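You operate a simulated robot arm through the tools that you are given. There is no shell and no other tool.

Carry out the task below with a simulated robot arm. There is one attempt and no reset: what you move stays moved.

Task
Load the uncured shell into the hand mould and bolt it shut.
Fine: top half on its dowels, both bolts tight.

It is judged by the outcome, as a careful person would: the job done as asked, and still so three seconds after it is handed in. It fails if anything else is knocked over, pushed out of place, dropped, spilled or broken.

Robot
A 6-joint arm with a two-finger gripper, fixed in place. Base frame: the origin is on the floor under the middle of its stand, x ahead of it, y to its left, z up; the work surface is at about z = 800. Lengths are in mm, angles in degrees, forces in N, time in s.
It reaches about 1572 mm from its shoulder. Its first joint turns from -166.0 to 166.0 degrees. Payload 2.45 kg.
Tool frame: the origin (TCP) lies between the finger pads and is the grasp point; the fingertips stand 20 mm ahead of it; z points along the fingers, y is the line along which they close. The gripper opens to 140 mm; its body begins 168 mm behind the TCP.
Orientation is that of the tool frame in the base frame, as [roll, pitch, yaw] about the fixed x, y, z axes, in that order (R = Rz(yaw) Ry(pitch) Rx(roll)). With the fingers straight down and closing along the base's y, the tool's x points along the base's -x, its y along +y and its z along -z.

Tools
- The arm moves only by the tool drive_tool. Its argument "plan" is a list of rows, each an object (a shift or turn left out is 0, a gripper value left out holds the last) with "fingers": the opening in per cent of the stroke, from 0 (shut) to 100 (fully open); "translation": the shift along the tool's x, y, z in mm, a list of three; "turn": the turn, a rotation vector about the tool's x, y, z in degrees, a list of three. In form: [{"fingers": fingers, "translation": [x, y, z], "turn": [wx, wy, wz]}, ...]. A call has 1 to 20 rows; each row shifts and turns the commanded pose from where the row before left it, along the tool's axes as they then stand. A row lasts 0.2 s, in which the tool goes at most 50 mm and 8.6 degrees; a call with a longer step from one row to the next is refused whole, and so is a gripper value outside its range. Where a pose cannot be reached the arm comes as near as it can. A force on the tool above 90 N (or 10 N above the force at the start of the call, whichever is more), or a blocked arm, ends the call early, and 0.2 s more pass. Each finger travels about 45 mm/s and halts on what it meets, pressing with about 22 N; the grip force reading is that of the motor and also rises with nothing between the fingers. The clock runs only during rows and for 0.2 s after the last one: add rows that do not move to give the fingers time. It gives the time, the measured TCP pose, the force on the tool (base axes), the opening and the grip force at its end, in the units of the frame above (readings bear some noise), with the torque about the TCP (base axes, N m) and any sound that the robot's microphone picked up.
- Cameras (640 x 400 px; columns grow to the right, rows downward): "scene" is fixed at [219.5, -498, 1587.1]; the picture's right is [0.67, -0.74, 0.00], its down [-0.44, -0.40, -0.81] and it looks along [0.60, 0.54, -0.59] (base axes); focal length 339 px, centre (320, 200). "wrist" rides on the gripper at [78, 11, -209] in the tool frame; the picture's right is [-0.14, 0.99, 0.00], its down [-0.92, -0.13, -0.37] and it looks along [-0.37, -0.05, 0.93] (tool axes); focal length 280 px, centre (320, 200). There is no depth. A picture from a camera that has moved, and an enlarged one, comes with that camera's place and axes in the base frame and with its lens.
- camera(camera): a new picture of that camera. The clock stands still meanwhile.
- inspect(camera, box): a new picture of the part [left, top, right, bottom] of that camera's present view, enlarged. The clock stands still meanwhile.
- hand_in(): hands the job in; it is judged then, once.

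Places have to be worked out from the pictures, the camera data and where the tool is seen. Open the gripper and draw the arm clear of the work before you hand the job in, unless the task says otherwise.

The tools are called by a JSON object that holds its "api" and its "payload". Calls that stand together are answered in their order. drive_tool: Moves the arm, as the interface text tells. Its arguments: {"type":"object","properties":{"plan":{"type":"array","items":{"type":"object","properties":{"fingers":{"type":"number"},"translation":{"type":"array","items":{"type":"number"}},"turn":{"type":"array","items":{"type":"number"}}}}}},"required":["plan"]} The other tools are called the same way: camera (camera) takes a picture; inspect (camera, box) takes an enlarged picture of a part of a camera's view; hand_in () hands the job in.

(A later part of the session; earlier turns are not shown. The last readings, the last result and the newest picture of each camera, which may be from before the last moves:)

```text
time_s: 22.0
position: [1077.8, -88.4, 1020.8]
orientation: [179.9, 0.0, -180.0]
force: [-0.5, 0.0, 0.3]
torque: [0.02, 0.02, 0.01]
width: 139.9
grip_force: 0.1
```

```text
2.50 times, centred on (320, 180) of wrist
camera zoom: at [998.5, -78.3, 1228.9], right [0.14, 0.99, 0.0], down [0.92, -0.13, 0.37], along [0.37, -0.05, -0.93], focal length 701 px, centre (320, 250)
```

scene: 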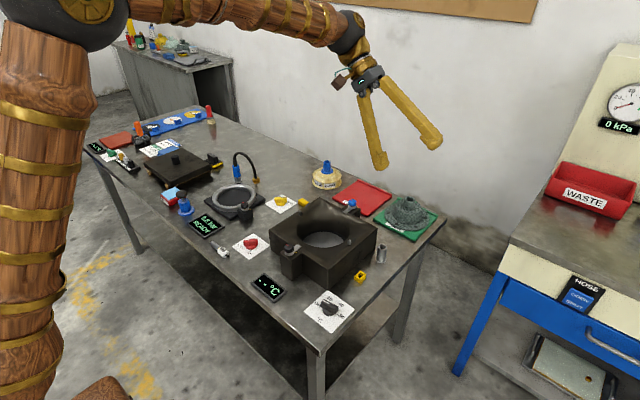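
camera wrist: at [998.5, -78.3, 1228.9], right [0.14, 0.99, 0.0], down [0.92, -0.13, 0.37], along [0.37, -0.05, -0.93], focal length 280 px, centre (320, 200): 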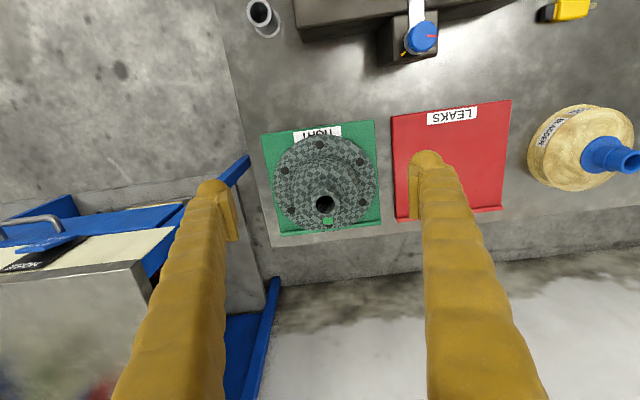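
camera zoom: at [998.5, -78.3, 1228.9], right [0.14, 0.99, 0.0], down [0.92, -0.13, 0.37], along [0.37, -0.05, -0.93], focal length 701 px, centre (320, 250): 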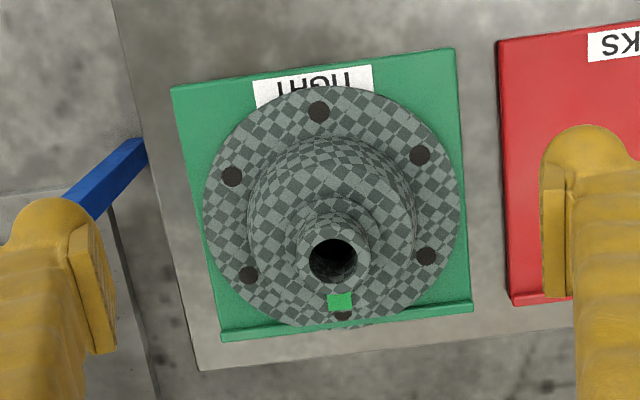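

The sticker is a plain green square with no text. I'll make one more check, looking back behind the robot in case the real uncured shell is parked there.

{"api": "drive_tool", "payload": {"plan": [{"translation": [0, 0, -40]}, {"translation": [0, 0, -40]}, {"translation": [32, -28, -14]}, {"translation": [32, -28, -14]}, {"translation": [32, -28, -14]}, {"translation": [32, -28, -14]}, {"translation": [32, -28, -14]}, {"translation": [32, -28, -14]}, {"translation": [32, -28, -14]}, {"translation": [32, -28, -14]}, {"translation": [32, -28, -14]}, {"translation": [32, -28, -14]}, {"translation": [32, -28, -14]}, {"translation": [32, -28, -14]}, {"translation": [32, -28, -14]}, {"translation": [32, -28, -14]}, {}]}}

{"api": "drive_tool", "payload": {"plan": [{"turn": [0, 8, 0]}, {"turn": [0, 8, 0]}, {"turn": [0, 8, 0]}, {"turn": [0, 8, 0]}, {"turn": [0, 8, 0]}, {"turn": [0, 8, 0]}, {}]}}

{"api": "camera", "payload": {"camera": "wrist"}}

```text
time_s: 25.6
position: [628.0, -481.3, 1297.2]
orientation: [-179.9, 0.0, -180.0]
force: [0.1, 0.4, 0.8]
torque: [-0.01, -0.02, -0.02]
width: 139.9
grip_force: 0.1
```

```text
time_s: 27.2
position: [576.4, -475.7, 1218.7]
orientation: [-178.8, -46.8, 180.0]
force: [-1.3, -0.3, 0.4]
torque: [-0.02, 0.0, -0.01]
width: 140.1
grip_force: 0.1
out of reach, approached as far as the arm can: row 5, 6
```

```text
taken
camera wrist: at [674.2, -461.4, 1419.3], right [0.08, 0.99, -0.11], down [0.9, -0.12, -0.42], along [-0.43, -0.07, -0.9], focal length 280 px, centre (320, 200)
```

wrist: 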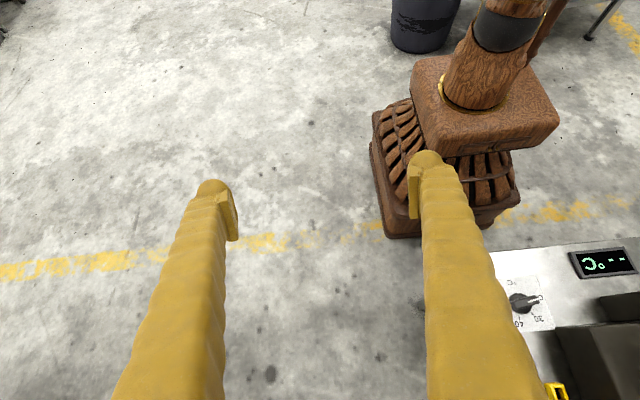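

Behind the robot there's only floor and a bin, so the woven shell is the one to load. I'll level the tool again and return above the shell.

{"api": "drive_tool", "payload": {"plan": [{"turn": [0, -8, 0]}, {"turn": [0, -8, 0]}, {"turn": [0, -8, 0]}, {"turn": [0, -8, 0]}, {"turn": [0, -8, 0]}, {"turn": [0, -8, 0]}, {}]}}

```text
time_s: 28.8
position: [578.0, -475.6, 1220.4]
orientation: [-179.9, 0.0, 180.0]
force: [0.2, -0.7, -1.0]
torque: [0.0, 0.0, -0.03]
width: 140.2
grip_force: 0.1
```

I'm level again. On the way back I'll stop over the mould and take two views at different heights to measure the cavity depth more accurately.

{"api": "drive_tool", "payload": {"plan": [{"translation": [-14, 42, 4]}, {"translation": [-14, 42, 4]}, {"translation": [-14, 42, 4]}, {"translation": [-14, 42, 4]}, {"translation": [-14, 42, 4]}, {"translation": [-14, 42, 4]}, {"translation": [-14, 42, 4]}, {"translation": [-14, 42, 4]}, {"translation": [-14, 42, 4]}, {"translation": [-14, 42, 4]}, {"translation": [-14, 42, 4]}, {"translation": [-14, 42, 4]}, {}]}}

{"api": "inspect", "payload": {"camera": "wrist", "box": [240, 140, 400, 260]}}

{"api": "drive_tool", "payload": {"plan": [{"translation": [0, 0, 40]}, {"translation": [0, 0, 40]}, {"translation": [0, 0, 40]}, {"translation": [0, 0, 40]}, {"translation": [0, 0, 40]}, {}]}}

{"api": "camera", "payload": {"camera": "wrist"}}

{"api": "inspect", "payload": {"camera": "wrist", "box": [220, 100, 420, 250]}}

```text
time_s: 31.6
position: [746.2, 30.0, 1172.3]
orientation: [180.0, -0.1, -180.0]
force: [-0.1, -0.4, 0.0]
torque: [0.03, 0.01, -0.01]
width: 139.9
grip_force: 0.1
```

```text
3.33 times, centred on (320, 200) of wrist
camera zoom: at [666.2, 39.1, 1381.1], right [0.14, 0.99, 0.0], down [0.92, -0.13, 0.37], along [0.37, -0.05, -0.93], focal length 935 px, centre (320, 200)
```

zoom: 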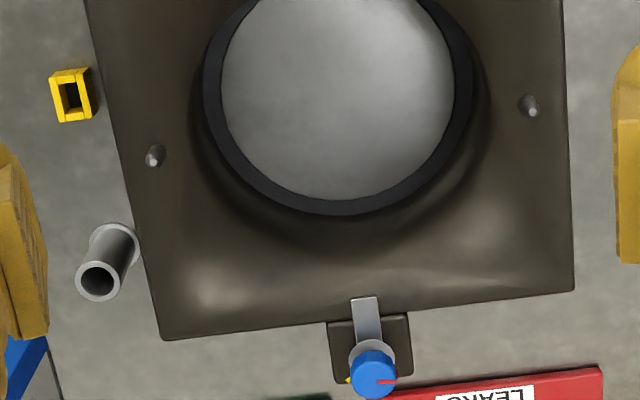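

```text
time_s: 33.0
position: [746.7, 28.7, 971.3]
orientation: [-180.0, 0.0, 179.9]
force: [-0.3, 0.1, 0.0]
torque: [0.0, -0.02, 0.03]
width: 140.1
grip_force: 0.2
```

```text
taken
camera wrist: at [666.8, 38.5, 1181.1], right [0.14, 0.99, 0.0], down [0.92, -0.13, 0.37], along [0.37, -0.05, -0.93], focal length 280 px, centre (320, 200)
```

wrist: 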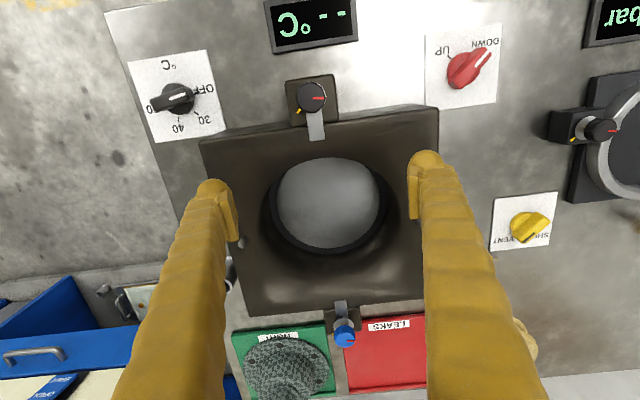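

```text
2.67 times, centred on (320, 175) of wrist
camera zoom: at [666.8, 38.5, 1181.1], right [0.14, 0.99, 0.0], down [0.92, -0.13, 0.37], along [0.37, -0.05, -0.93], focal length 748 px, centre (320, 267)
```

zoom: 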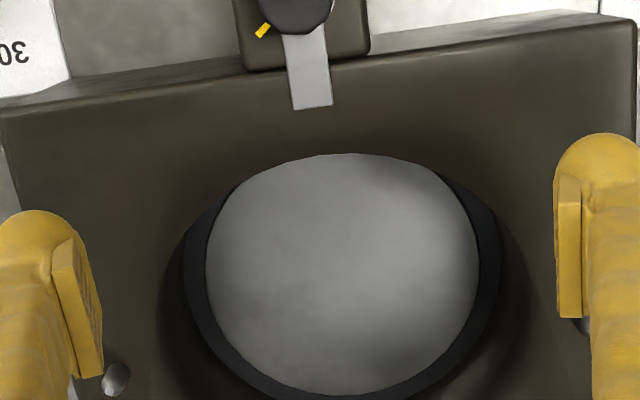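

Combining the views, the box top is at z≈900 (240 × 230 mm, centre ≈ 816, 29). The floor is at about 820, and the bore radius of about 81 mm suits the 161 mm flange. The shell therefore goes in flange-down, as it sits now. I'll go above the shell's neck at about (1138, −90).

{"api": "drive_tool", "payload": {"plan": [{"translation": [0, 0, -45]}, {"translation": [0, 0, -45]}, {"translation": [-40, -12, 0], "fingers": 50}, {"translation": [-40, -12, 0]}, {"translation": [-40, -12, 0]}, {"translation": [-40, -12, 0]}, {"translation": [-40, -12, 0]}, {"translation": [-40, -12, 0]}, {"translation": [-40, -12, 0]}, {"translation": [-40, -12, 0]}, {"translation": [-40, -12, 0]}, {"translation": [-31, -11, 0]}, {"translation": [0, 0, 45]}, {"translation": [0, 0, 45]}, {}]}}

{"api": "camera", "payload": {"camera": "wrist"}}

{"api": "inspect", "payload": {"camera": "scene", "box": [360, 120, 460, 240]}}

```text
time_s: 36.2
position: [1136.3, -91.1, 972.6]
orientation: [180.0, -0.1, 180.0]
force: [-1.1, 0.4, -0.6]
torque: [0.05, 0.0, 0.0]
width: 69.9
grip_force: 0.1
```

```text
taken
camera wrist: at [1056.7, -81.2, 1181.5], right [0.14, 0.99, 0.0], down [0.92, -0.13, 0.37], along [0.37, -0.05, -0.93], focal length 280 px, centre (320, 200)
```

wrist: 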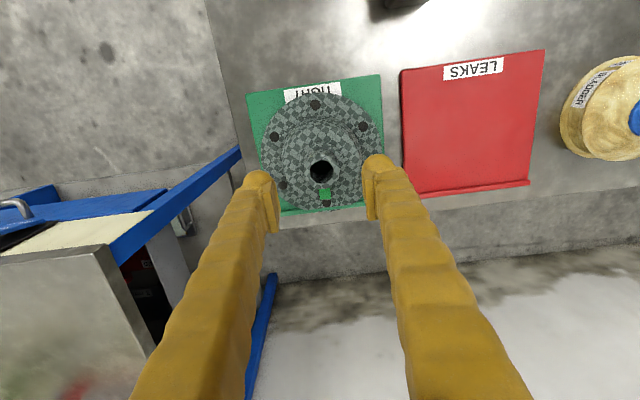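

```text
3.33 times, centred on (410, 180) of scene
camera zoom: at [219.5, -498.0, 1587.1], right [0.67, -0.74, 0.0], down [-0.44, -0.4, -0.81], along [0.6, 0.54, -0.59], focal length 1129 px, centre (20, 267)
```

zoom: 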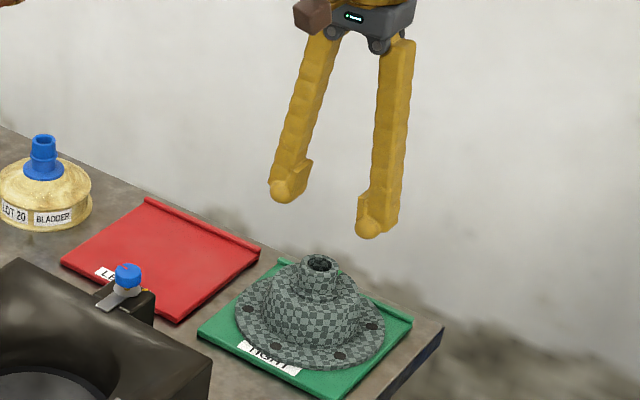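

The neck is at (1137.5, −91.5), directly below the tool. I'll descend to TCP z≈889 and check before closing.

{"api": "drive_tool", "payload": {"plan": [{"translation": [-1, 0, 25]}, {"translation": [0, 0, 25]}, {"translation": [0, 0, 20]}, {"translation": [0, 0, 13]}, {}]}}

{"api": "inspect", "payload": {"camera": "scene", "box": [370, 150, 450, 230]}}

{"api": "inspect", "payload": {"camera": "wrist", "box": [240, 110, 400, 250]}}

```text
time_s: 37.4
position: [1135.5, -90.4, 889.9]
orientation: [179.9, 0.1, 179.9]
force: [0.5, -0.2, 0.1]
torque: [0.01, 0.0, -0.02]
width: 70.1
grip_force: 0.0
```

```text
5.00 times, centred on (410, 190) of scene
camera zoom: at [219.5, -498.0, 1587.1], right [0.67, -0.74, 0.0], down [-0.44, -0.4, -0.81], along [0.6, 0.54, -0.59], focal length 1694 px, centre (-130, 250)
```

zoom: 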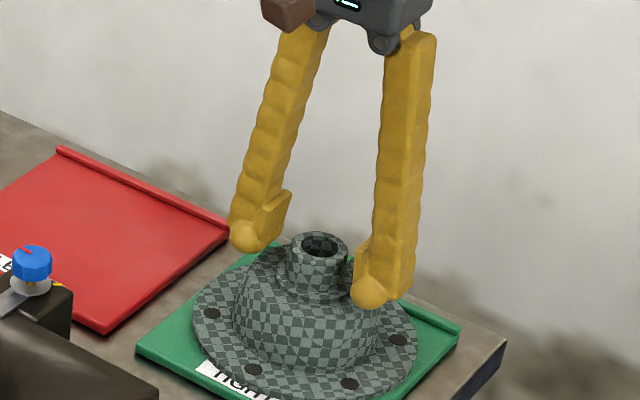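

```text
2.86 times, centred on (320, 180) of wrist
camera zoom: at [1058.0, -80.8, 1097.4], right [0.14, 0.99, 0.0], down [0.92, -0.13, 0.37], along [0.37, -0.05, -0.93], focal length 801 px, centre (320, 257)
```

zoom: 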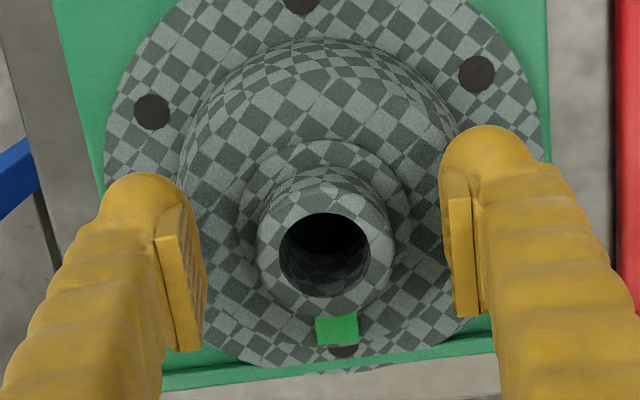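

The fingers straddle the neck, centred on it. I'll close to grip.

{"api": "drive_tool", "payload": {"plan": [{"translation": [-1, 0, 0], "fingers": 0}, {}, {}, {}, {}]}}

{"api": "inspect", "payload": {"camera": "wrist", "box": [240, 110, 400, 250]}}

```text
time_s: 38.6
position: [1137.8, -92.0, 888.1]
orientation: [180.0, 0.0, 180.0]
force: [-0.1, 1.2, 0.6]
torque: [-0.02, 0.04, 0.0]
width: 39.0
grip_force: 22.0
```

```text
2.86 times, centred on (320, 180) of wrist
camera zoom: at [1059.0, -80.7, 1097.3], right [0.14, 0.99, 0.0], down [0.92, -0.13, 0.37], along [0.37, -0.05, -0.93], focal length 801 px, centre (320, 257)
```

zoom: 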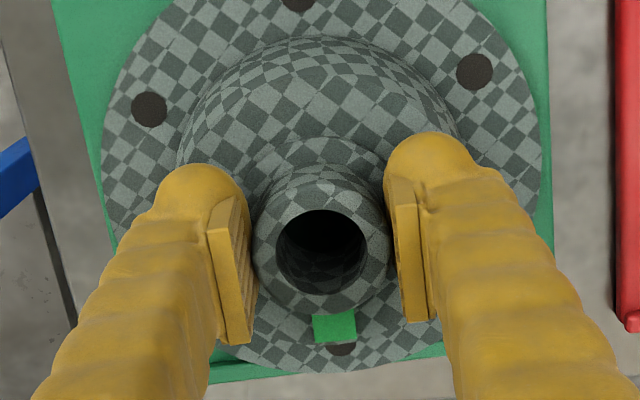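

I have the neck gripped at 39 mm with 22 N. I'll lift it straight up gently.

{"api": "drive_tool", "payload": {"plan": [{"translation": [0, 0, -10]}, {"translation": [0, 0, -20]}, {"translation": [0, 0, -30]}, {"translation": [0, 0, -30]}, {"translation": [0, 0, -30]}, {"translation": [0, 0, -30]}, {}]}}

{"api": "camera", "payload": {"camera": "wrist"}}

{"api": "inspect", "payload": {"camera": "scene", "box": [340, 100, 460, 240]}}

```text
time_s: 40.2
position: [1138.7, -89.8, 1038.7]
orientation: [179.9, 0.0, 179.9]
force: [0.6, 0.1, -3.2]
torque: [-0.03, 0.03, -0.01]
width: 38.8
grip_force: 21.9
```

```text
taken
camera wrist: at [1059.6, -80.6, 1247.9], right [0.14, 0.99, 0.0], down [0.92, -0.13, 0.37], along [0.37, -0.05, -0.93], focal length 280 px, centre (320, 200)
```

wrist: 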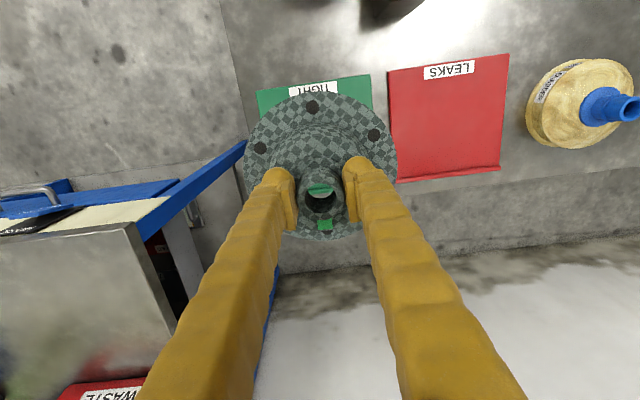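

```text
2.86 times, centred on (400, 170) of scene
camera zoom: at [219.5, -498.0, 1587.1], right [0.67, -0.74, 0.0], down [-0.44, -0.4, -0.81], along [0.6, 0.54, -0.59], focal length 968 px, centre (91, 286)
```

zoom: 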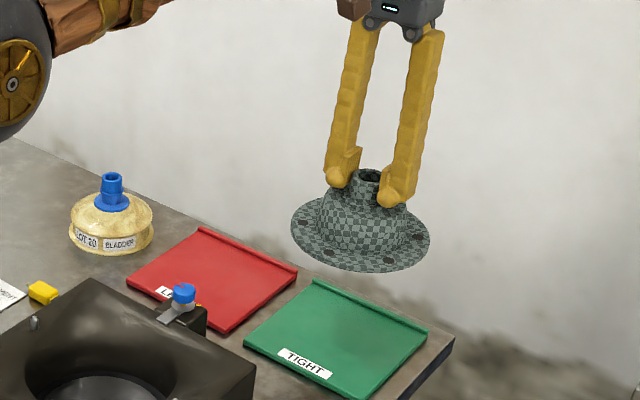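

The shell is up and level. I'll carry it at z≈1080, clear of the bolt knobs, to above the mould centre at about (815.5, 29).

{"api": "drive_tool", "payload": {"plan": [{"translation": [0, 0, -40]}, {"translation": [30, 11, 0]}, {"translation": [35, 13, 0]}, {"translation": [35, 13, 0]}, {"translation": [35, 13, 0]}, {"translation": [35, 13, 0]}, {"translation": [35, 13, 0]}, {"translation": [35, 13, 0]}, {"translation": [35, 13, 0]}, {"translation": [30, 10, 0]}, {"translation": [17.5, 7, 0]}, {}, {}]}}

{"api": "camera", "payload": {"camera": "wrist"}}

{"api": "inspect", "payload": {"camera": "scene", "box": [230, 100, 410, 300]}}

```text
time_s: 43.0
position: [816.0, 28.1, 1078.7]
orientation: [179.9, 0.0, 179.9]
force: [-0.7, 0.2, -2.5]
torque: [-0.03, -0.04, 0.01]
width: 38.9
grip_force: 22.4
```

```text
taken
camera wrist: at [736.7, 38.5, 1287.4], right [0.14, 0.99, 0.0], down [0.92, -0.13, 0.37], along [0.37, -0.05, -0.93], focal length 280 px, centre (320, 200)
```

wrist: 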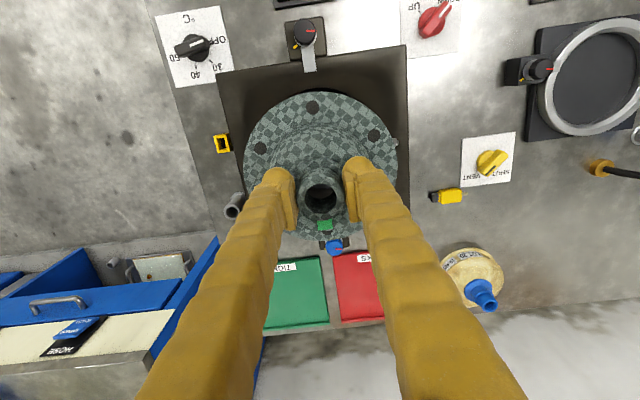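

```text
2.00 times, centred on (320, 200) of scene
camera zoom: at [219.5, -498.0, 1587.1], right [0.67, -0.74, 0.0], down [-0.44, -0.4, -0.81], along [0.6, 0.54, -0.59], focal length 678 px, centre (320, 200)
```

zoom: 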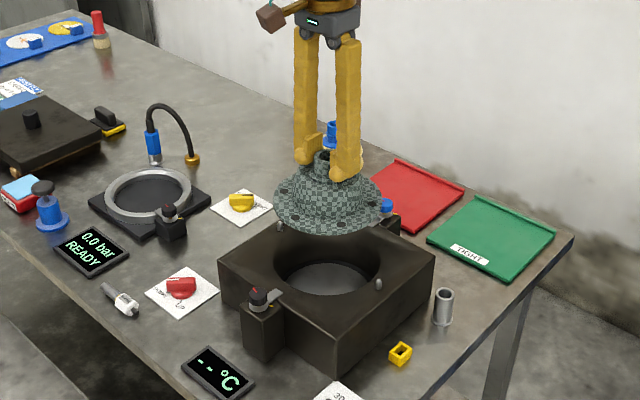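

{"api": "drive_tool", "payload": {"plan": [{"translation": [0, 1, 30]}, {"translation": [0.5, 0, 30]}, {"translation": [0, 0, 15]}, {}, {}]}}

{"api": "camera", "payload": {"camera": "wrist"}}

{"api": "inspect", "payload": {"camera": "scene", "box": [270, 170, 390, 290]}}

{"api": "inspect", "payload": {"camera": "wrist", "box": [200, 30, 440, 260]}}

```text
time_s: 44.2
position: [815.3, 29.5, 1003.4]
orientation: [-180.0, 0.0, -180.0]
force: [0.8, 0.7, -2.5]
torque: [0.01, 0.02, 0.01]
width: 38.9
grip_force: 21.8
```

```text
taken
camera wrist: at [736.4, 39.7, 1212.3], right [0.14, 0.99, 0.0], down [0.92, -0.13, 0.37], along [0.37, -0.05, -0.93], focal length 280 px, centre (320, 200)
```

wrist: 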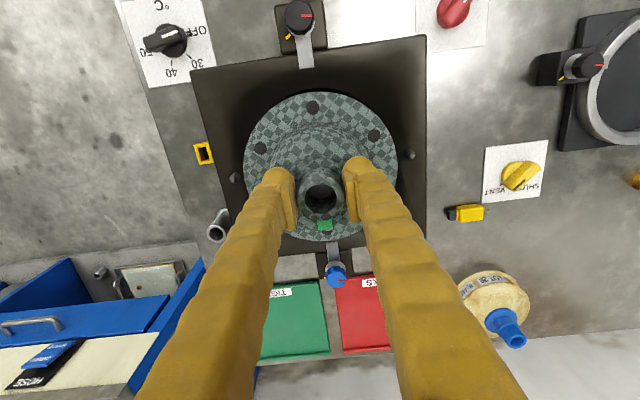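

```text
3.33 times, centred on (330, 230) of scene
camera zoom: at [219.5, -498.0, 1587.1], right [0.67, -0.74, 0.0], down [-0.44, -0.4, -0.81], along [0.6, 0.54, -0.59], focal length 1129 px, centre (287, 100)
```

zoom: 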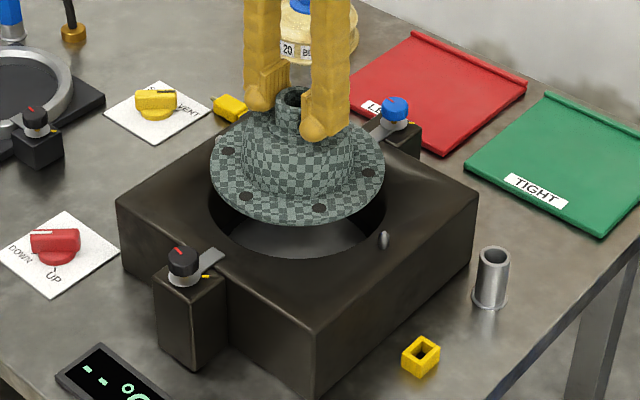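

```text
1.74 times, centred on (320, 145) of wrist
camera zoom: at [736.4, 39.7, 1212.3], right [0.14, 0.99, 0.0], down [0.92, -0.13, 0.37], along [0.37, -0.05, -0.93], focal length 488 px, centre (320, 296)
```

zoom: 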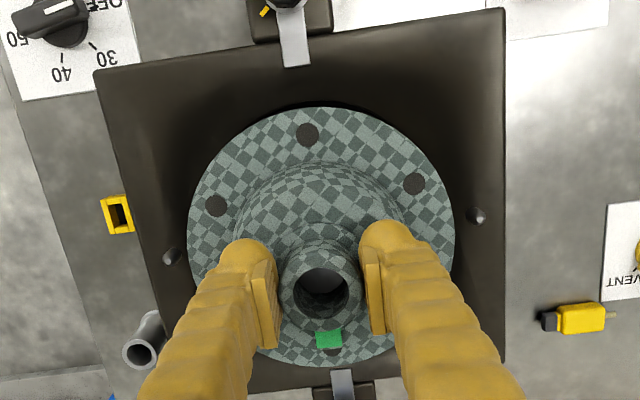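

The shell hovers over the bore. Before inserting it, I'll check its tilt and centring with tighter views.

{"api": "inspect", "payload": {"camera": "scene", "box": [285, 185, 365, 265]}}

{"api": "inspect", "payload": {"camera": "wrist", "box": [230, 80, 410, 170]}}

{"api": "inspect", "payload": {"camera": "wrist", "box": [270, 160, 370, 290]}}

```text
5.00 times, centred on (325, 225) of scene
camera zoom: at [219.5, -498.0, 1587.1], right [0.67, -0.74, 0.0], down [-0.44, -0.4, -0.81], along [0.6, 0.54, -0.59], focal length 1694 px, centre (295, 75)
```

zoom: 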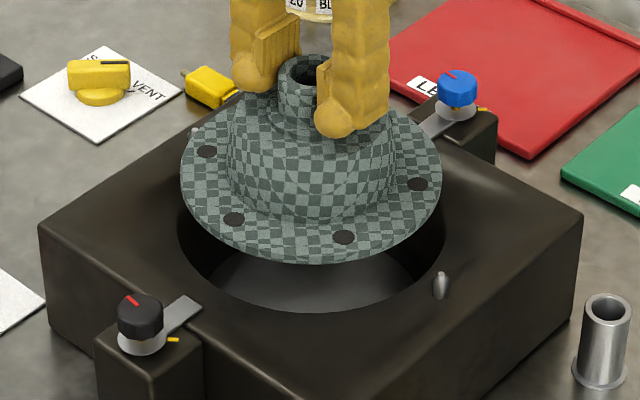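

```text
3.56 times, centred on (320, 125) of wrist
camera zoom: at [736.4, 39.7, 1212.3], right [0.14, 0.99, 0.0], down [0.92, -0.13, 0.37], along [0.37, -0.05, -0.93], focal length 997 px, centre (320, 467)
```

zoom: 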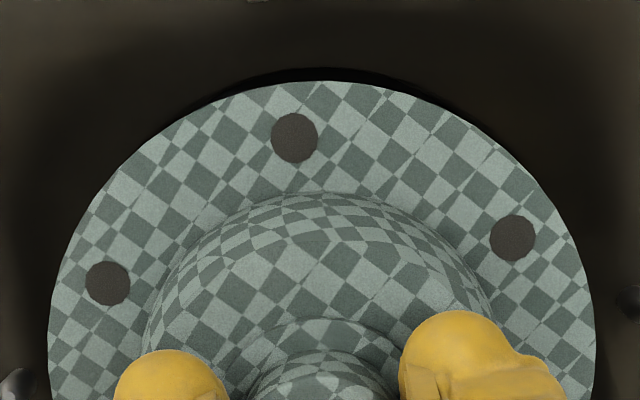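

```text
3.08 times, centred on (320, 225) of wrist
camera zoom: at [736.4, 39.7, 1212.3], right [0.14, 0.99, 0.0], down [0.92, -0.13, 0.37], along [0.37, -0.05, -0.93], focal length 863 px, centre (320, 123)
```

zoom: 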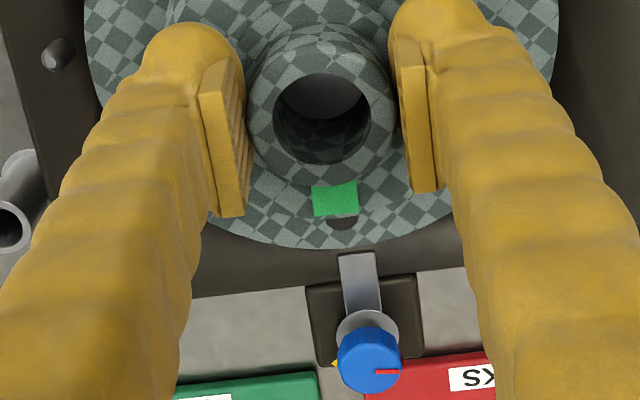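

The flange is centred within about 2 mm (slightly far in +x), and the clearance is roughly ±3 mm. I'll nudge −1.5 mm in x and descend in small steps, watching the force.

{"api": "drive_tool", "payload": {"plan": [{"translation": [1.5, 0.5, 0]}, {"translation": [0, 0, 10]}, {"translation": [0, 0, 5]}, {"translation": [0, 0, 5]}, {}]}}

{"api": "inspect", "payload": {"camera": "scene", "box": [285, 185, 365, 265]}}

{"api": "inspect", "payload": {"camera": "wrist", "box": [230, 80, 410, 250]}}

```text
time_s: 45.4
position: [813.7, 30.0, 982.1]
orientation: [-180.0, 0.0, -179.9]
force: [-0.2, -1.7, -3.1]
torque: [-0.01, 0.02, -0.01]
width: 38.8
grip_force: 22.1
```

```text
5.00 times, centred on (325, 225) of scene
camera zoom: at [219.5, -498.0, 1587.1], right [0.67, -0.74, 0.0], down [-0.44, -0.4, -0.81], along [0.6, 0.54, -0.59], focal length 1694 px, centre (295, 75)
```

zoom: 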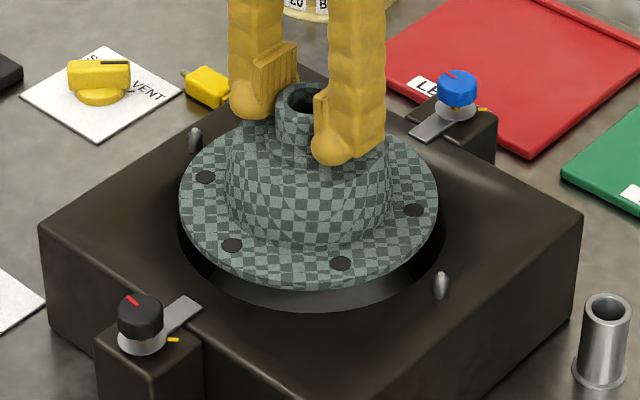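

```text
2.35 times, centred on (320, 165) of wrist
camera zoom: at [734.5, 40.3, 1192.7], right [0.14, 0.99, 0.0], down [0.92, -0.13, 0.37], along [0.37, -0.05, -0.93], focal length 660 px, centre (320, 282)
```

zoom: 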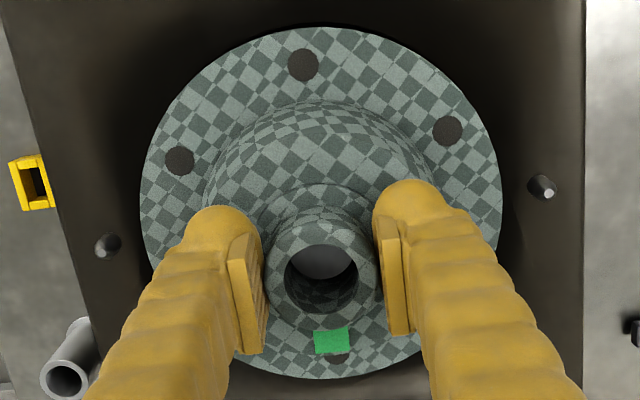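

Both views put the flange within about 1–2 mm of concentric with the bore. I'll nudge −1 mm in y, +0.5 mm in x, and keep lowering slowly.

{"api": "drive_tool", "payload": {"plan": [{"translation": [-0.5, -1, 0]}, {"translation": [0, 0, 4]}, {"translation": [0, 0, 4]}, {"translation": [0, 0, 4]}, {}]}}

{"api": "inspect", "payload": {"camera": "scene", "box": [285, 185, 365, 265]}}

{"api": "inspect", "payload": {"camera": "wrist", "box": [230, 80, 410, 250]}}

```text
time_s: 46.6
position: [814.3, 29.6, 970.3]
orientation: [180.0, 0.0, -179.9]
force: [0.0, -0.5, -2.8]
torque: [0.01, -0.01, 0.03]
width: 38.8
grip_force: 21.5
```

```text
5.00 times, centred on (325, 225) of scene
camera zoom: at [219.5, -498.0, 1587.1], right [0.67, -0.74, 0.0], down [-0.44, -0.4, -0.81], along [0.6, 0.54, -0.59], focal length 1694 px, centre (295, 75)
```

zoom: 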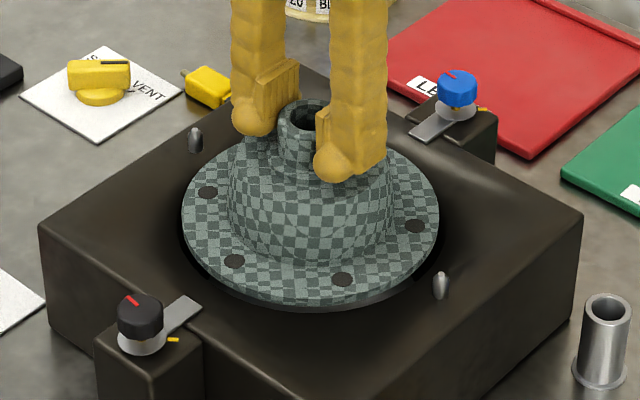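

```text
2.35 times, centred on (320, 165) of wrist
camera zoom: at [735.2, 39.2, 1180.2], right [0.14, 0.99, 0.0], down [0.92, -0.13, 0.37], along [0.37, -0.05, -0.93], focal length 660 px, centre (320, 282)
```

zoom: 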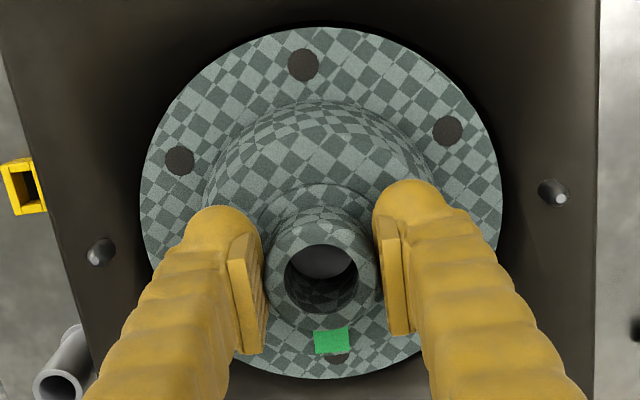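

Nearly at the rim: gaps look like about 2.5 mm on the left and 4 mm on the right. I'll shift slightly (+0.6, −0.7) and continue down into the bore.

{"api": "drive_tool", "payload": {"plan": [{"translation": [-0.6, -0.7, 0]}, {"translation": [0, 0, 3]}, {"translation": [0, 0, 3]}, {"translation": [0, 0, 3]}, {"translation": [0, 0, 3]}, {}]}}

{"api": "inspect", "payload": {"camera": "scene", "box": [285, 185, 365, 265]}}

{"api": "inspect", "payload": {"camera": "wrist", "box": [230, 80, 410, 250]}}

```text
time_s: 48.0
position: [814.7, 28.5, 960.1]
orientation: [-179.9, 0.0, -180.0]
force: [-0.2, 0.0, -1.7]
torque: [-0.03, 0.02, -0.03]
width: 38.8
grip_force: 22.1
```

```text
5.00 times, centred on (325, 225) of scene
camera zoom: at [219.5, -498.0, 1587.1], right [0.67, -0.74, 0.0], down [-0.44, -0.4, -0.81], along [0.6, 0.54, -0.59], focal length 1694 px, centre (295, 75)
```

zoom: 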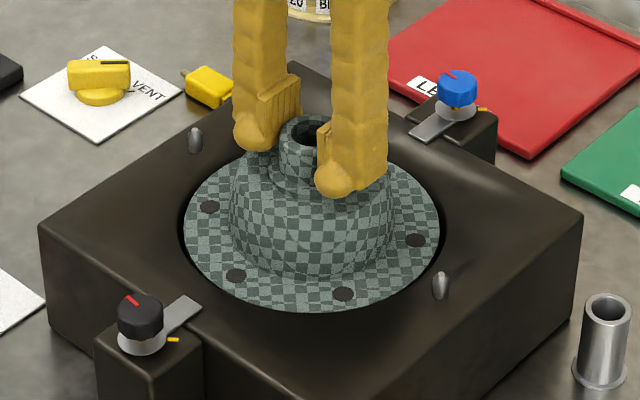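

```text
2.35 times, centred on (320, 165) of wrist
camera zoom: at [735.7, 38.5, 1168.4], right [0.14, 0.99, 0.0], down [0.92, -0.13, 0.37], along [0.37, -0.05, -0.93], focal length 660 px, centre (320, 282)
```

zoom: 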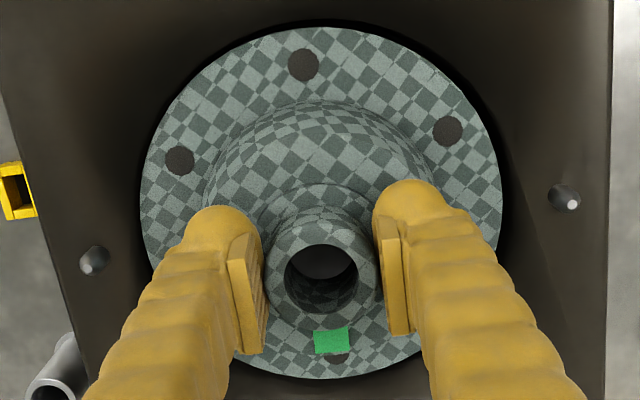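

The flange has entered the bore cleanly with no contact force. I'll continue down.

{"api": "drive_tool", "payload": {"plan": [{"translation": [0, 0, 4]}, {"translation": [0, 0, 4]}, {"translation": [0, 0, 4]}, {"translation": [0, 0, 4]}, {"translation": [0, 0, 4]}, {}]}}

{"api": "inspect", "payload": {"camera": "scene", "box": [285, 185, 365, 265]}}

{"api": "inspect", "payload": {"camera": "wrist", "box": [230, 80, 410, 250]}}

```text
time_s: 49.4
position: [814.4, 27.5, 940.1]
orientation: [-180.0, 0.0, -180.0]
force: [-0.3, -0.3, -2.7]
torque: [0.0, 0.03, 0.0]
width: 38.8
grip_force: 21.9
```

```text
5.00 times, centred on (325, 225) of scene
camera zoom: at [219.5, -498.0, 1587.1], right [0.67, -0.74, 0.0], down [-0.44, -0.4, -0.81], along [0.6, 0.54, -0.59], focal length 1694 px, centre (295, 75)
```

zoom: 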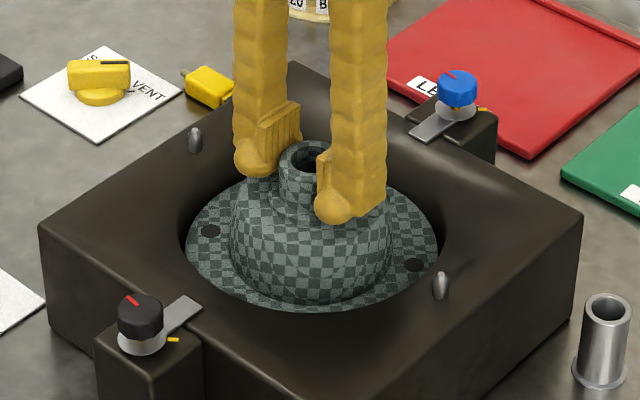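

```text
2.35 times, centred on (320, 165) of wrist
camera zoom: at [735.4, 38.3, 1148.4], right [0.14, 0.99, 0.0], down [0.92, -0.13, 0.37], along [0.37, -0.05, -0.93], focal length 660 px, centre (320, 282)
```

zoom: 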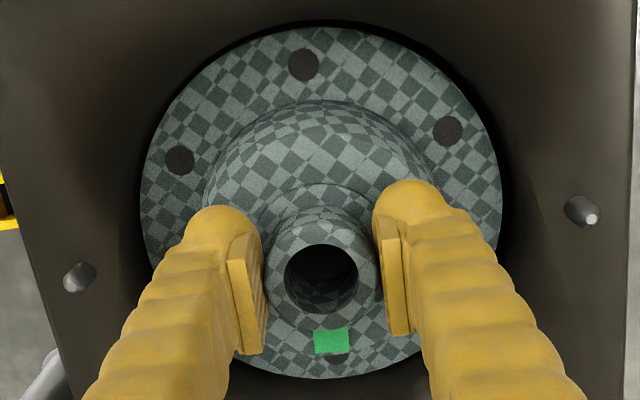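

{"api": "drive_tool", "payload": {"plan": [{"translation": [0, 0, 4]}, {"translation": [0, 0, 4]}, {"translation": [0, 0, 4]}, {"translation": [0, 0, 4]}, {}]}}

{"api": "drive_tool", "payload": {"plan": [{"translation": [0, 0, 2]}, {"translation": [0, 0, 2]}, {}]}}

{"api": "drive_tool", "payload": {"plan": [{"translation": [0, 0, 2]}, {"translation": [0, 0, 2]}, {}]}}

```text
time_s: 50.6
position: [814.4, 28.4, 923.2]
orientation: [-179.9, 0.0, 179.9]
force: [-0.3, 0.2, -2.3]
torque: [-0.01, 0.03, -0.01]
width: 39.0
grip_force: 21.5
```

```text
time_s: 51.4
position: [813.9, 27.9, 920.9]
orientation: [180.0, 0.0, -180.0]
force: [-0.1, 0.0, -2.5]
torque: [-0.01, 0.0, 0.02]
width: 38.8
grip_force: 22.2
```

```text
time_s: 52.2
position: [814.0, 28.6, 916.7]
orientation: [-180.0, 0.0, 180.0]
force: [-0.4, 0.0, -2.0]
torque: [0.0, 0.03, -0.02]
width: 38.5
grip_force: 21.7
```

{"api": "drive_tool", "payload": {"plan": [{"translation": [0, 0, 2]}, {"translation": [0, 0, 2]}, {}]}}

{"api": "drive_tool", "payload": {"plan": [{"translation": [0, 0, 2]}, {"translation": [0, 0, 2]}, {}]}}

{"api": "inspect", "payload": {"camera": "scene", "box": [285, 185, 365, 265]}}

{"api": "inspect", "payload": {"camera": "wrist", "box": [230, 80, 410, 250]}}

```text
time_s: 53.0
position: [814.8, 27.8, 912.3]
orientation: [180.0, 0.0, 180.0]
force: [0.2, 0.4, -2.4]
torque: [0.02, -0.01, 0.02]
width: 38.8
grip_force: 21.8
```

```text
time_s: 53.8
position: [814.3, 28.2, 908.8]
orientation: [180.0, 0.0, 180.0]
force: [0.4, -0.6, -3.6]
torque: [-0.02, 0.02, 0.0]
width: 38.9
grip_force: 21.9
```

```text
5.00 times, centred on (325, 225) of scene
camera zoom: at [219.5, -498.0, 1587.1], right [0.67, -0.74, 0.0], down [-0.44, -0.4, -0.81], along [0.6, 0.54, -0.59], focal length 1694 px, centre (295, 75)
```

zoom: 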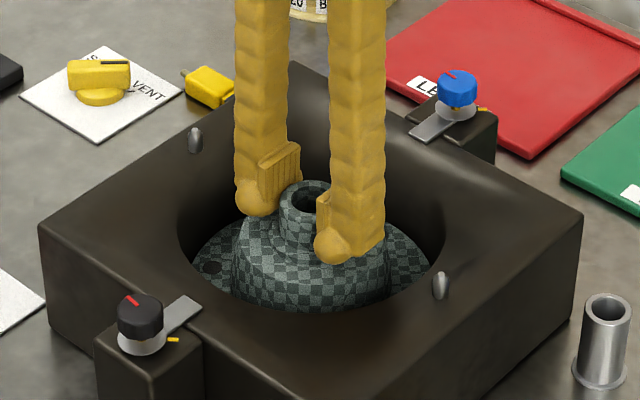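

```text
2.35 times, centred on (320, 165) of wrist
camera zoom: at [735.6, 38.4, 1116.5], right [0.14, 0.99, 0.0], down [0.92, -0.13, 0.37], along [0.37, -0.05, -0.93], focal length 660 px, centre (320, 282)
```

zoom: 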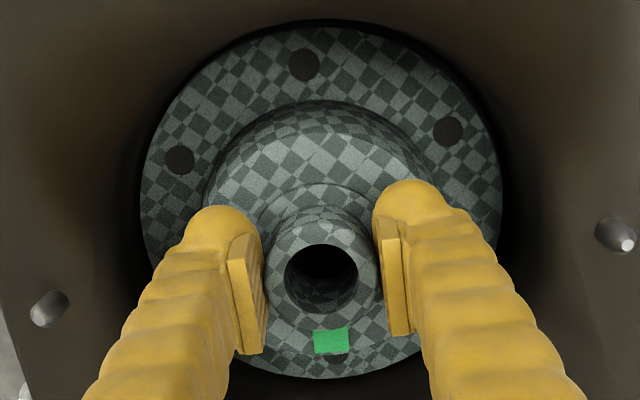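

Still hanging free (force −3 N). I'll continue in 2 mm steps until the weight transfers to the floor.

{"api": "drive_tool", "payload": {"plan": [{"translation": [0, 0, 2]}, {"translation": [0, 0, 1]}, {}]}}

{"api": "drive_tool", "payload": {"plan": [{"translation": [0, 0, 1.5]}, {"translation": [0, 0, 1.5]}, {}]}}

{"api": "drive_tool", "payload": {"plan": [{"translation": [0, 0, 1.5]}, {"translation": [0, 0, 1]}, {}]}}

```text
time_s: 54.6
position: [814.8, 28.6, 904.4]
orientation: [-180.0, 0.0, -180.0]
force: [0.0, -1.0, -2.2]
torque: [-0.01, 0.0, 0.0]
width: 38.7
grip_force: 22.3
```

```text
time_s: 55.4
position: [815.7, 28.8, 901.5]
orientation: [-180.0, 0.0, 179.9]
force: [0.7, -0.6, -3.3]
torque: [0.01, 0.04, 0.02]
width: 38.9
grip_force: 21.8
```

```text
time_s: 56.2
position: [814.8, 28.9, 900.9]
orientation: [-180.0, 0.1, 180.0]
force: [0.4, 0.0, -2.1]
torque: [0.02, -0.01, -0.01]
width: 38.9
grip_force: 22.0
```

{"api": "drive_tool", "payload": {"plan": [{"translation": [0, 0, 1.5]}, {"translation": [0, 0, 1]}, {}]}}

{"api": "drive_tool", "payload": {"plan": [{"translation": [0, 0, 1.5]}, {"translation": [0, 0, 1]}, {}]}}

{"api": "drive_tool", "payload": {"plan": [{"translation": [0, 0, 1.5]}, {"translation": [0, 0, 1]}, {}]}}

{"api": "inspect", "payload": {"camera": "scene", "box": [285, 185, 365, 265]}}

{"api": "inspect", "payload": {"camera": "wrist", "box": [230, 80, 410, 250]}}

```text
time_s: 57.0
position: [814.6, 28.3, 896.8]
orientation: [-179.9, -0.1, -180.0]
force: [1.0, -0.3, -2.3]
torque: [-0.03, 0.01, -0.02]
width: 38.5
grip_force: 22.1
```

```text
time_s: 57.8
position: [814.6, 28.5, 893.1]
orientation: [-180.0, 0.0, -180.0]
force: [0.0, -1.0, -2.8]
torque: [0.01, -0.03, 0.0]
width: 38.9
grip_force: 22.2
```

```text
time_s: 58.6
position: [814.4, 28.0, 890.9]
orientation: [179.9, 0.0, -180.0]
force: [0.5, -0.2, -2.7]
torque: [0.0, -0.03, -0.03]
width: 38.7
grip_force: 21.5
```

```text
5.00 times, centred on (325, 225) of scene
camera zoom: at [219.5, -498.0, 1587.1], right [0.67, -0.74, 0.0], down [-0.44, -0.4, -0.81], along [0.6, 0.54, -0.59], focal length 1694 px, centre (295, 75)
```

zoom: 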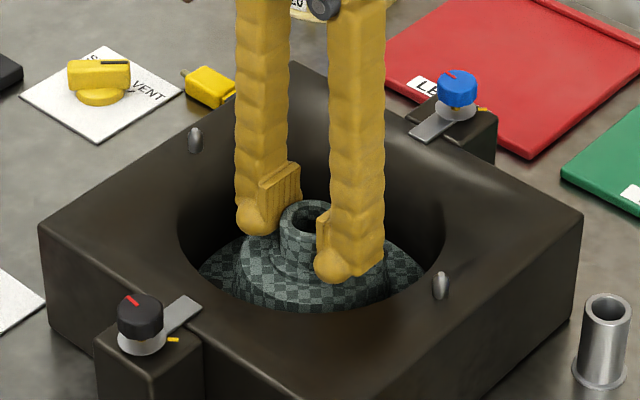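

```text
2.35 times, centred on (320, 165) of wrist
camera zoom: at [735.7, 38.4, 1100.4], right [0.14, 0.99, 0.0], down [0.92, -0.13, 0.37], along [0.37, -0.05, -0.93], focal length 660 px, centre (320, 282)
```

zoom: 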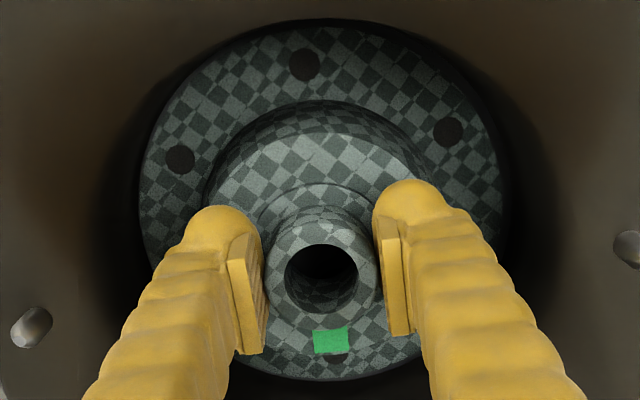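

Still free at 891, so the floor is lower than I estimated and the neck will end up below the parting face. I'll continue down gently.

{"api": "drive_tool", "payload": {"plan": [{"translation": [0, 0, 1.5]}, {"translation": [0, 0, 1]}, {}]}}

{"api": "drive_tool", "payload": {"plan": [{"translation": [0, 0, 1.5]}, {"translation": [0, 0, 1]}, {}]}}

{"api": "drive_tool", "payload": {"plan": [{"translation": [0, 0, 1.5]}, {"translation": [0, 0, 1]}, {}]}}

```text
time_s: 59.4
position: [815.7, 27.0, 890.1]
orientation: [-179.9, 0.1, -180.0]
force: [-4.7, 1.6, 21.1]
torque: [0.0, -0.05, 0.01]
width: 38.8
grip_force: 21.8
```

```text
time_s: 60.2
position: [816.3, 28.2, 887.2]
orientation: [-179.9, 0.1, -180.0]
force: [5.3, -1.4, 19.9]
torque: [-0.02, -0.22, 0.06]
width: 38.9
grip_force: 21.7
```

```text
time_s: 61.0
position: [815.2, 28.7, 884.2]
orientation: [180.0, 0.1, -179.9]
force: [2.8, -1.0, 20.2]
torque: [-0.01, -0.08, 0.02]
width: 38.7
grip_force: 22.1
```

Contact at TCP z≈890: the shell is on the floor, and the pads slipped a few millimetres down the neck afterwards. I'll back off slightly and check the seating before opening.

{"api": "drive_tool", "payload": {"plan": [{"translation": [0, 0, -1]}, {}]}}

{"api": "inspect", "payload": {"camera": "scene", "box": [285, 185, 365, 265]}}

{"api": "inspect", "payload": {"camera": "wrist", "box": [230, 80, 410, 250]}}

```text
time_s: 61.6
position: [814.3, 27.4, 883.5]
orientation: [180.0, -0.1, -180.0]
force: [-0.2, 0.5, -1.1]
torque: [0.02, -0.02, 0.0]
width: 38.7
grip_force: 22.3
```

```text
5.00 times, centred on (325, 225) of scene
camera zoom: at [219.5, -498.0, 1587.1], right [0.67, -0.74, 0.0], down [-0.44, -0.4, -0.81], along [0.6, 0.54, -0.59], focal length 1694 px, centre (295, 75)
```

zoom: 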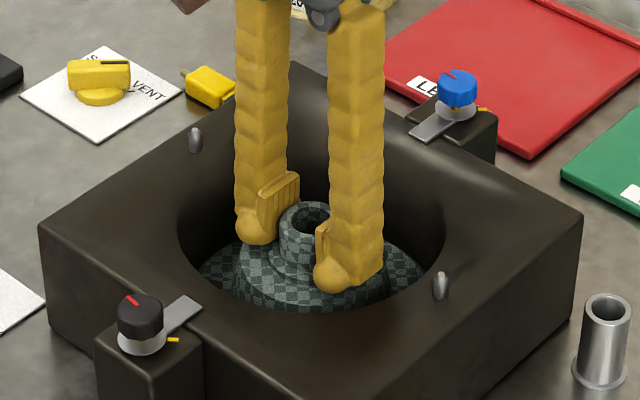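

```text
2.35 times, centred on (320, 165) of wrist
camera zoom: at [735.3, 38.2, 1093.4], right [0.14, 0.99, 0.0], down [0.92, -0.13, 0.37], along [0.36, -0.05, -0.93], focal length 660 px, centre (320, 282)
```

zoom: 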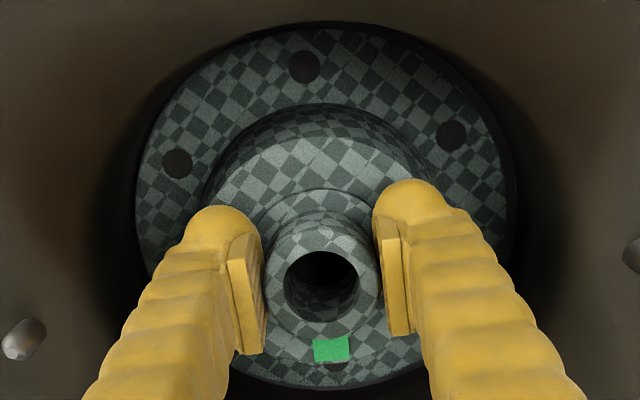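

The shell rests on the bore floor, level and concentric. I'll open the fingers partway, staying inside the bore, and lift away.

{"api": "drive_tool", "payload": {"plan": [{"fingers": 42}, {}, {}, {"translation": [0, 0, -10]}, {"translation": [0, 0, -20]}, {"translation": [0, 0, -30]}, {"translation": [0, 0, -40]}, {"translation": [0, 0, -40]}, {"translation": [0, 0, -40]}, {"translation": [0, 0, -40]}, {}]}}

{"api": "inspect", "payload": {"camera": "scene", "box": [265, 180, 385, 280]}}

{"api": "camera", "payload": {"camera": "wrist"}}

```text
time_s: 64.0
position: [813.8, 27.3, 1106.5]
orientation: [179.9, -0.1, -179.9]
force: [-0.6, -0.2, -0.1]
torque: [-0.05, 0.0, -0.03]
width: 59.0
grip_force: 0.1
```

```text
4.00 times, centred on (325, 230) of scene
camera zoom: at [219.5, -498.0, 1587.1], right [0.67, -0.74, 0.0], down [-0.44, -0.4, -0.81], along [0.6, 0.54, -0.59], focal length 1355 px, centre (300, 80)
```

zoom: 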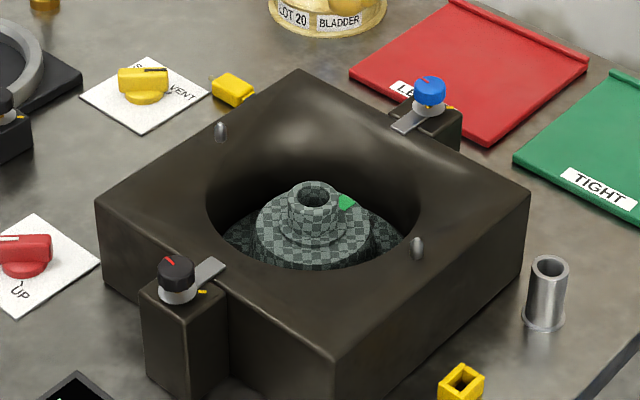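

```text
taken
camera wrist: at [734.9, 37.8, 1314.6], right [0.14, 0.99, 0.0], down [0.92, -0.13, 0.37], along [0.37, -0.05, -0.93], focal length 280 px, centre (320, 200)
```

wrist: 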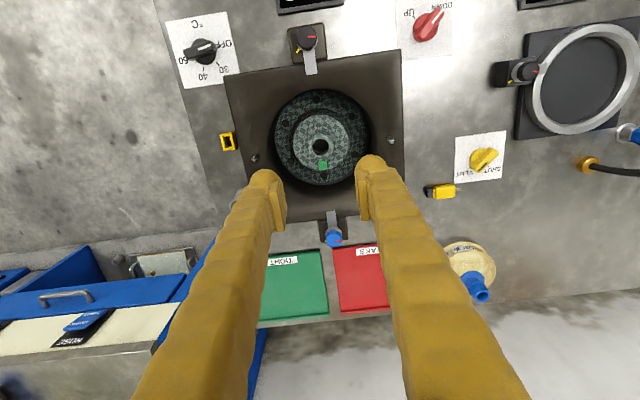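

The shell sits properly in the cavity with its neck below the rim. Next is the top half: I'll travel to above the slab's knob (~751, 819).

{"api": "drive_tool", "payload": {"plan": [{"translation": [3.6, 46, 0]}, {"translation": [3.6, 46, 0]}, {"translation": [3.6, 46, 0]}, {"translation": [3.6, 46, 0]}, {"translation": [3.6, 46, 0]}, {"translation": [3.6, 46, 0]}, {"translation": [3.6, 46, 0]}, {"translation": [3.6, 46, 0]}, {"translation": [3.6, 46, 0]}, {"translation": [3.6, 46, 0]}, {"translation": [3.6, 46, 0]}, {"translation": [3.6, 46, 0]}, {"translation": [3.6, 46, 0]}, {"translation": [3.6, 46, 0]}, {"translation": [3.6, 46, 0]}, {"translation": [3.6, 46, 0]}, {"translation": [3.6, 46, 0]}, {"translation": [1, 10, 30]}, {"translation": [0, 0, 40]}, {}]}}

{"api": "camera", "payload": {"camera": "wrist"}}

{"api": "inspect", "payload": {"camera": "wrist", "box": [220, 80, 420, 230]}}

{"api": "inspect", "payload": {"camera": "scene", "box": [130, 100, 230, 210]}}

```text
time_s: 68.2
position: [752.4, 821.0, 1033.5]
orientation: [179.9, 0.0, 180.0]
force: [0.0, 0.4, 0.8]
torque: [-0.01, -0.04, 0.03]
width: 58.9
grip_force: 0.1
```

```text
taken
camera wrist: at [673.3, 830.6, 1243.5], right [0.14, 0.99, 0.0], down [0.92, -0.13, 0.37], along [0.37, -0.05, -0.93], focal length 280 px, centre (320, 200)
```

wrist: 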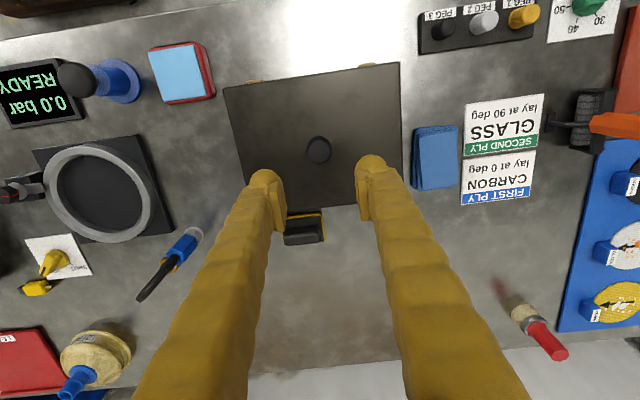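

```text
2.67 times, centred on (320, 155) of wrist
camera zoom: at [673.3, 830.6, 1243.5], right [0.14, 0.99, 0.0], down [0.92, -0.13, 0.37], along [0.37, -0.05, -0.93], focal length 748 px, centre (320, 320)
```

zoom: 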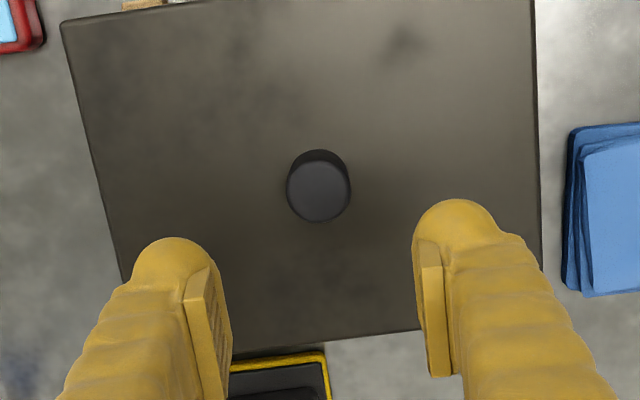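

```text
3.64 times, centred on (180, 155) of scene
camera zoom: at [219.5, -498.0, 1587.1], right [0.67, -0.74, 0.0], down [-0.44, -0.4, -0.81], along [0.6, 0.54, -0.59], focal length 1232 px, centre (829, 364)
```

zoom: 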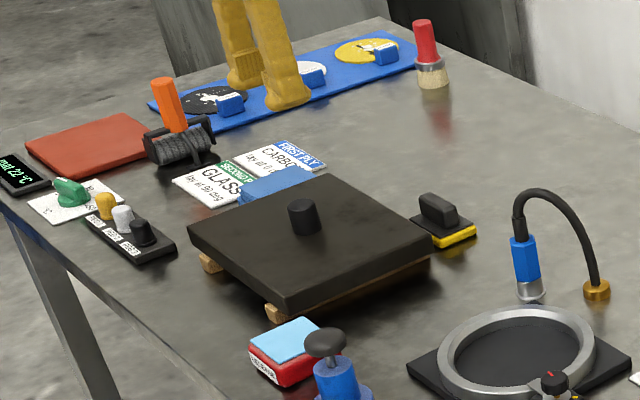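

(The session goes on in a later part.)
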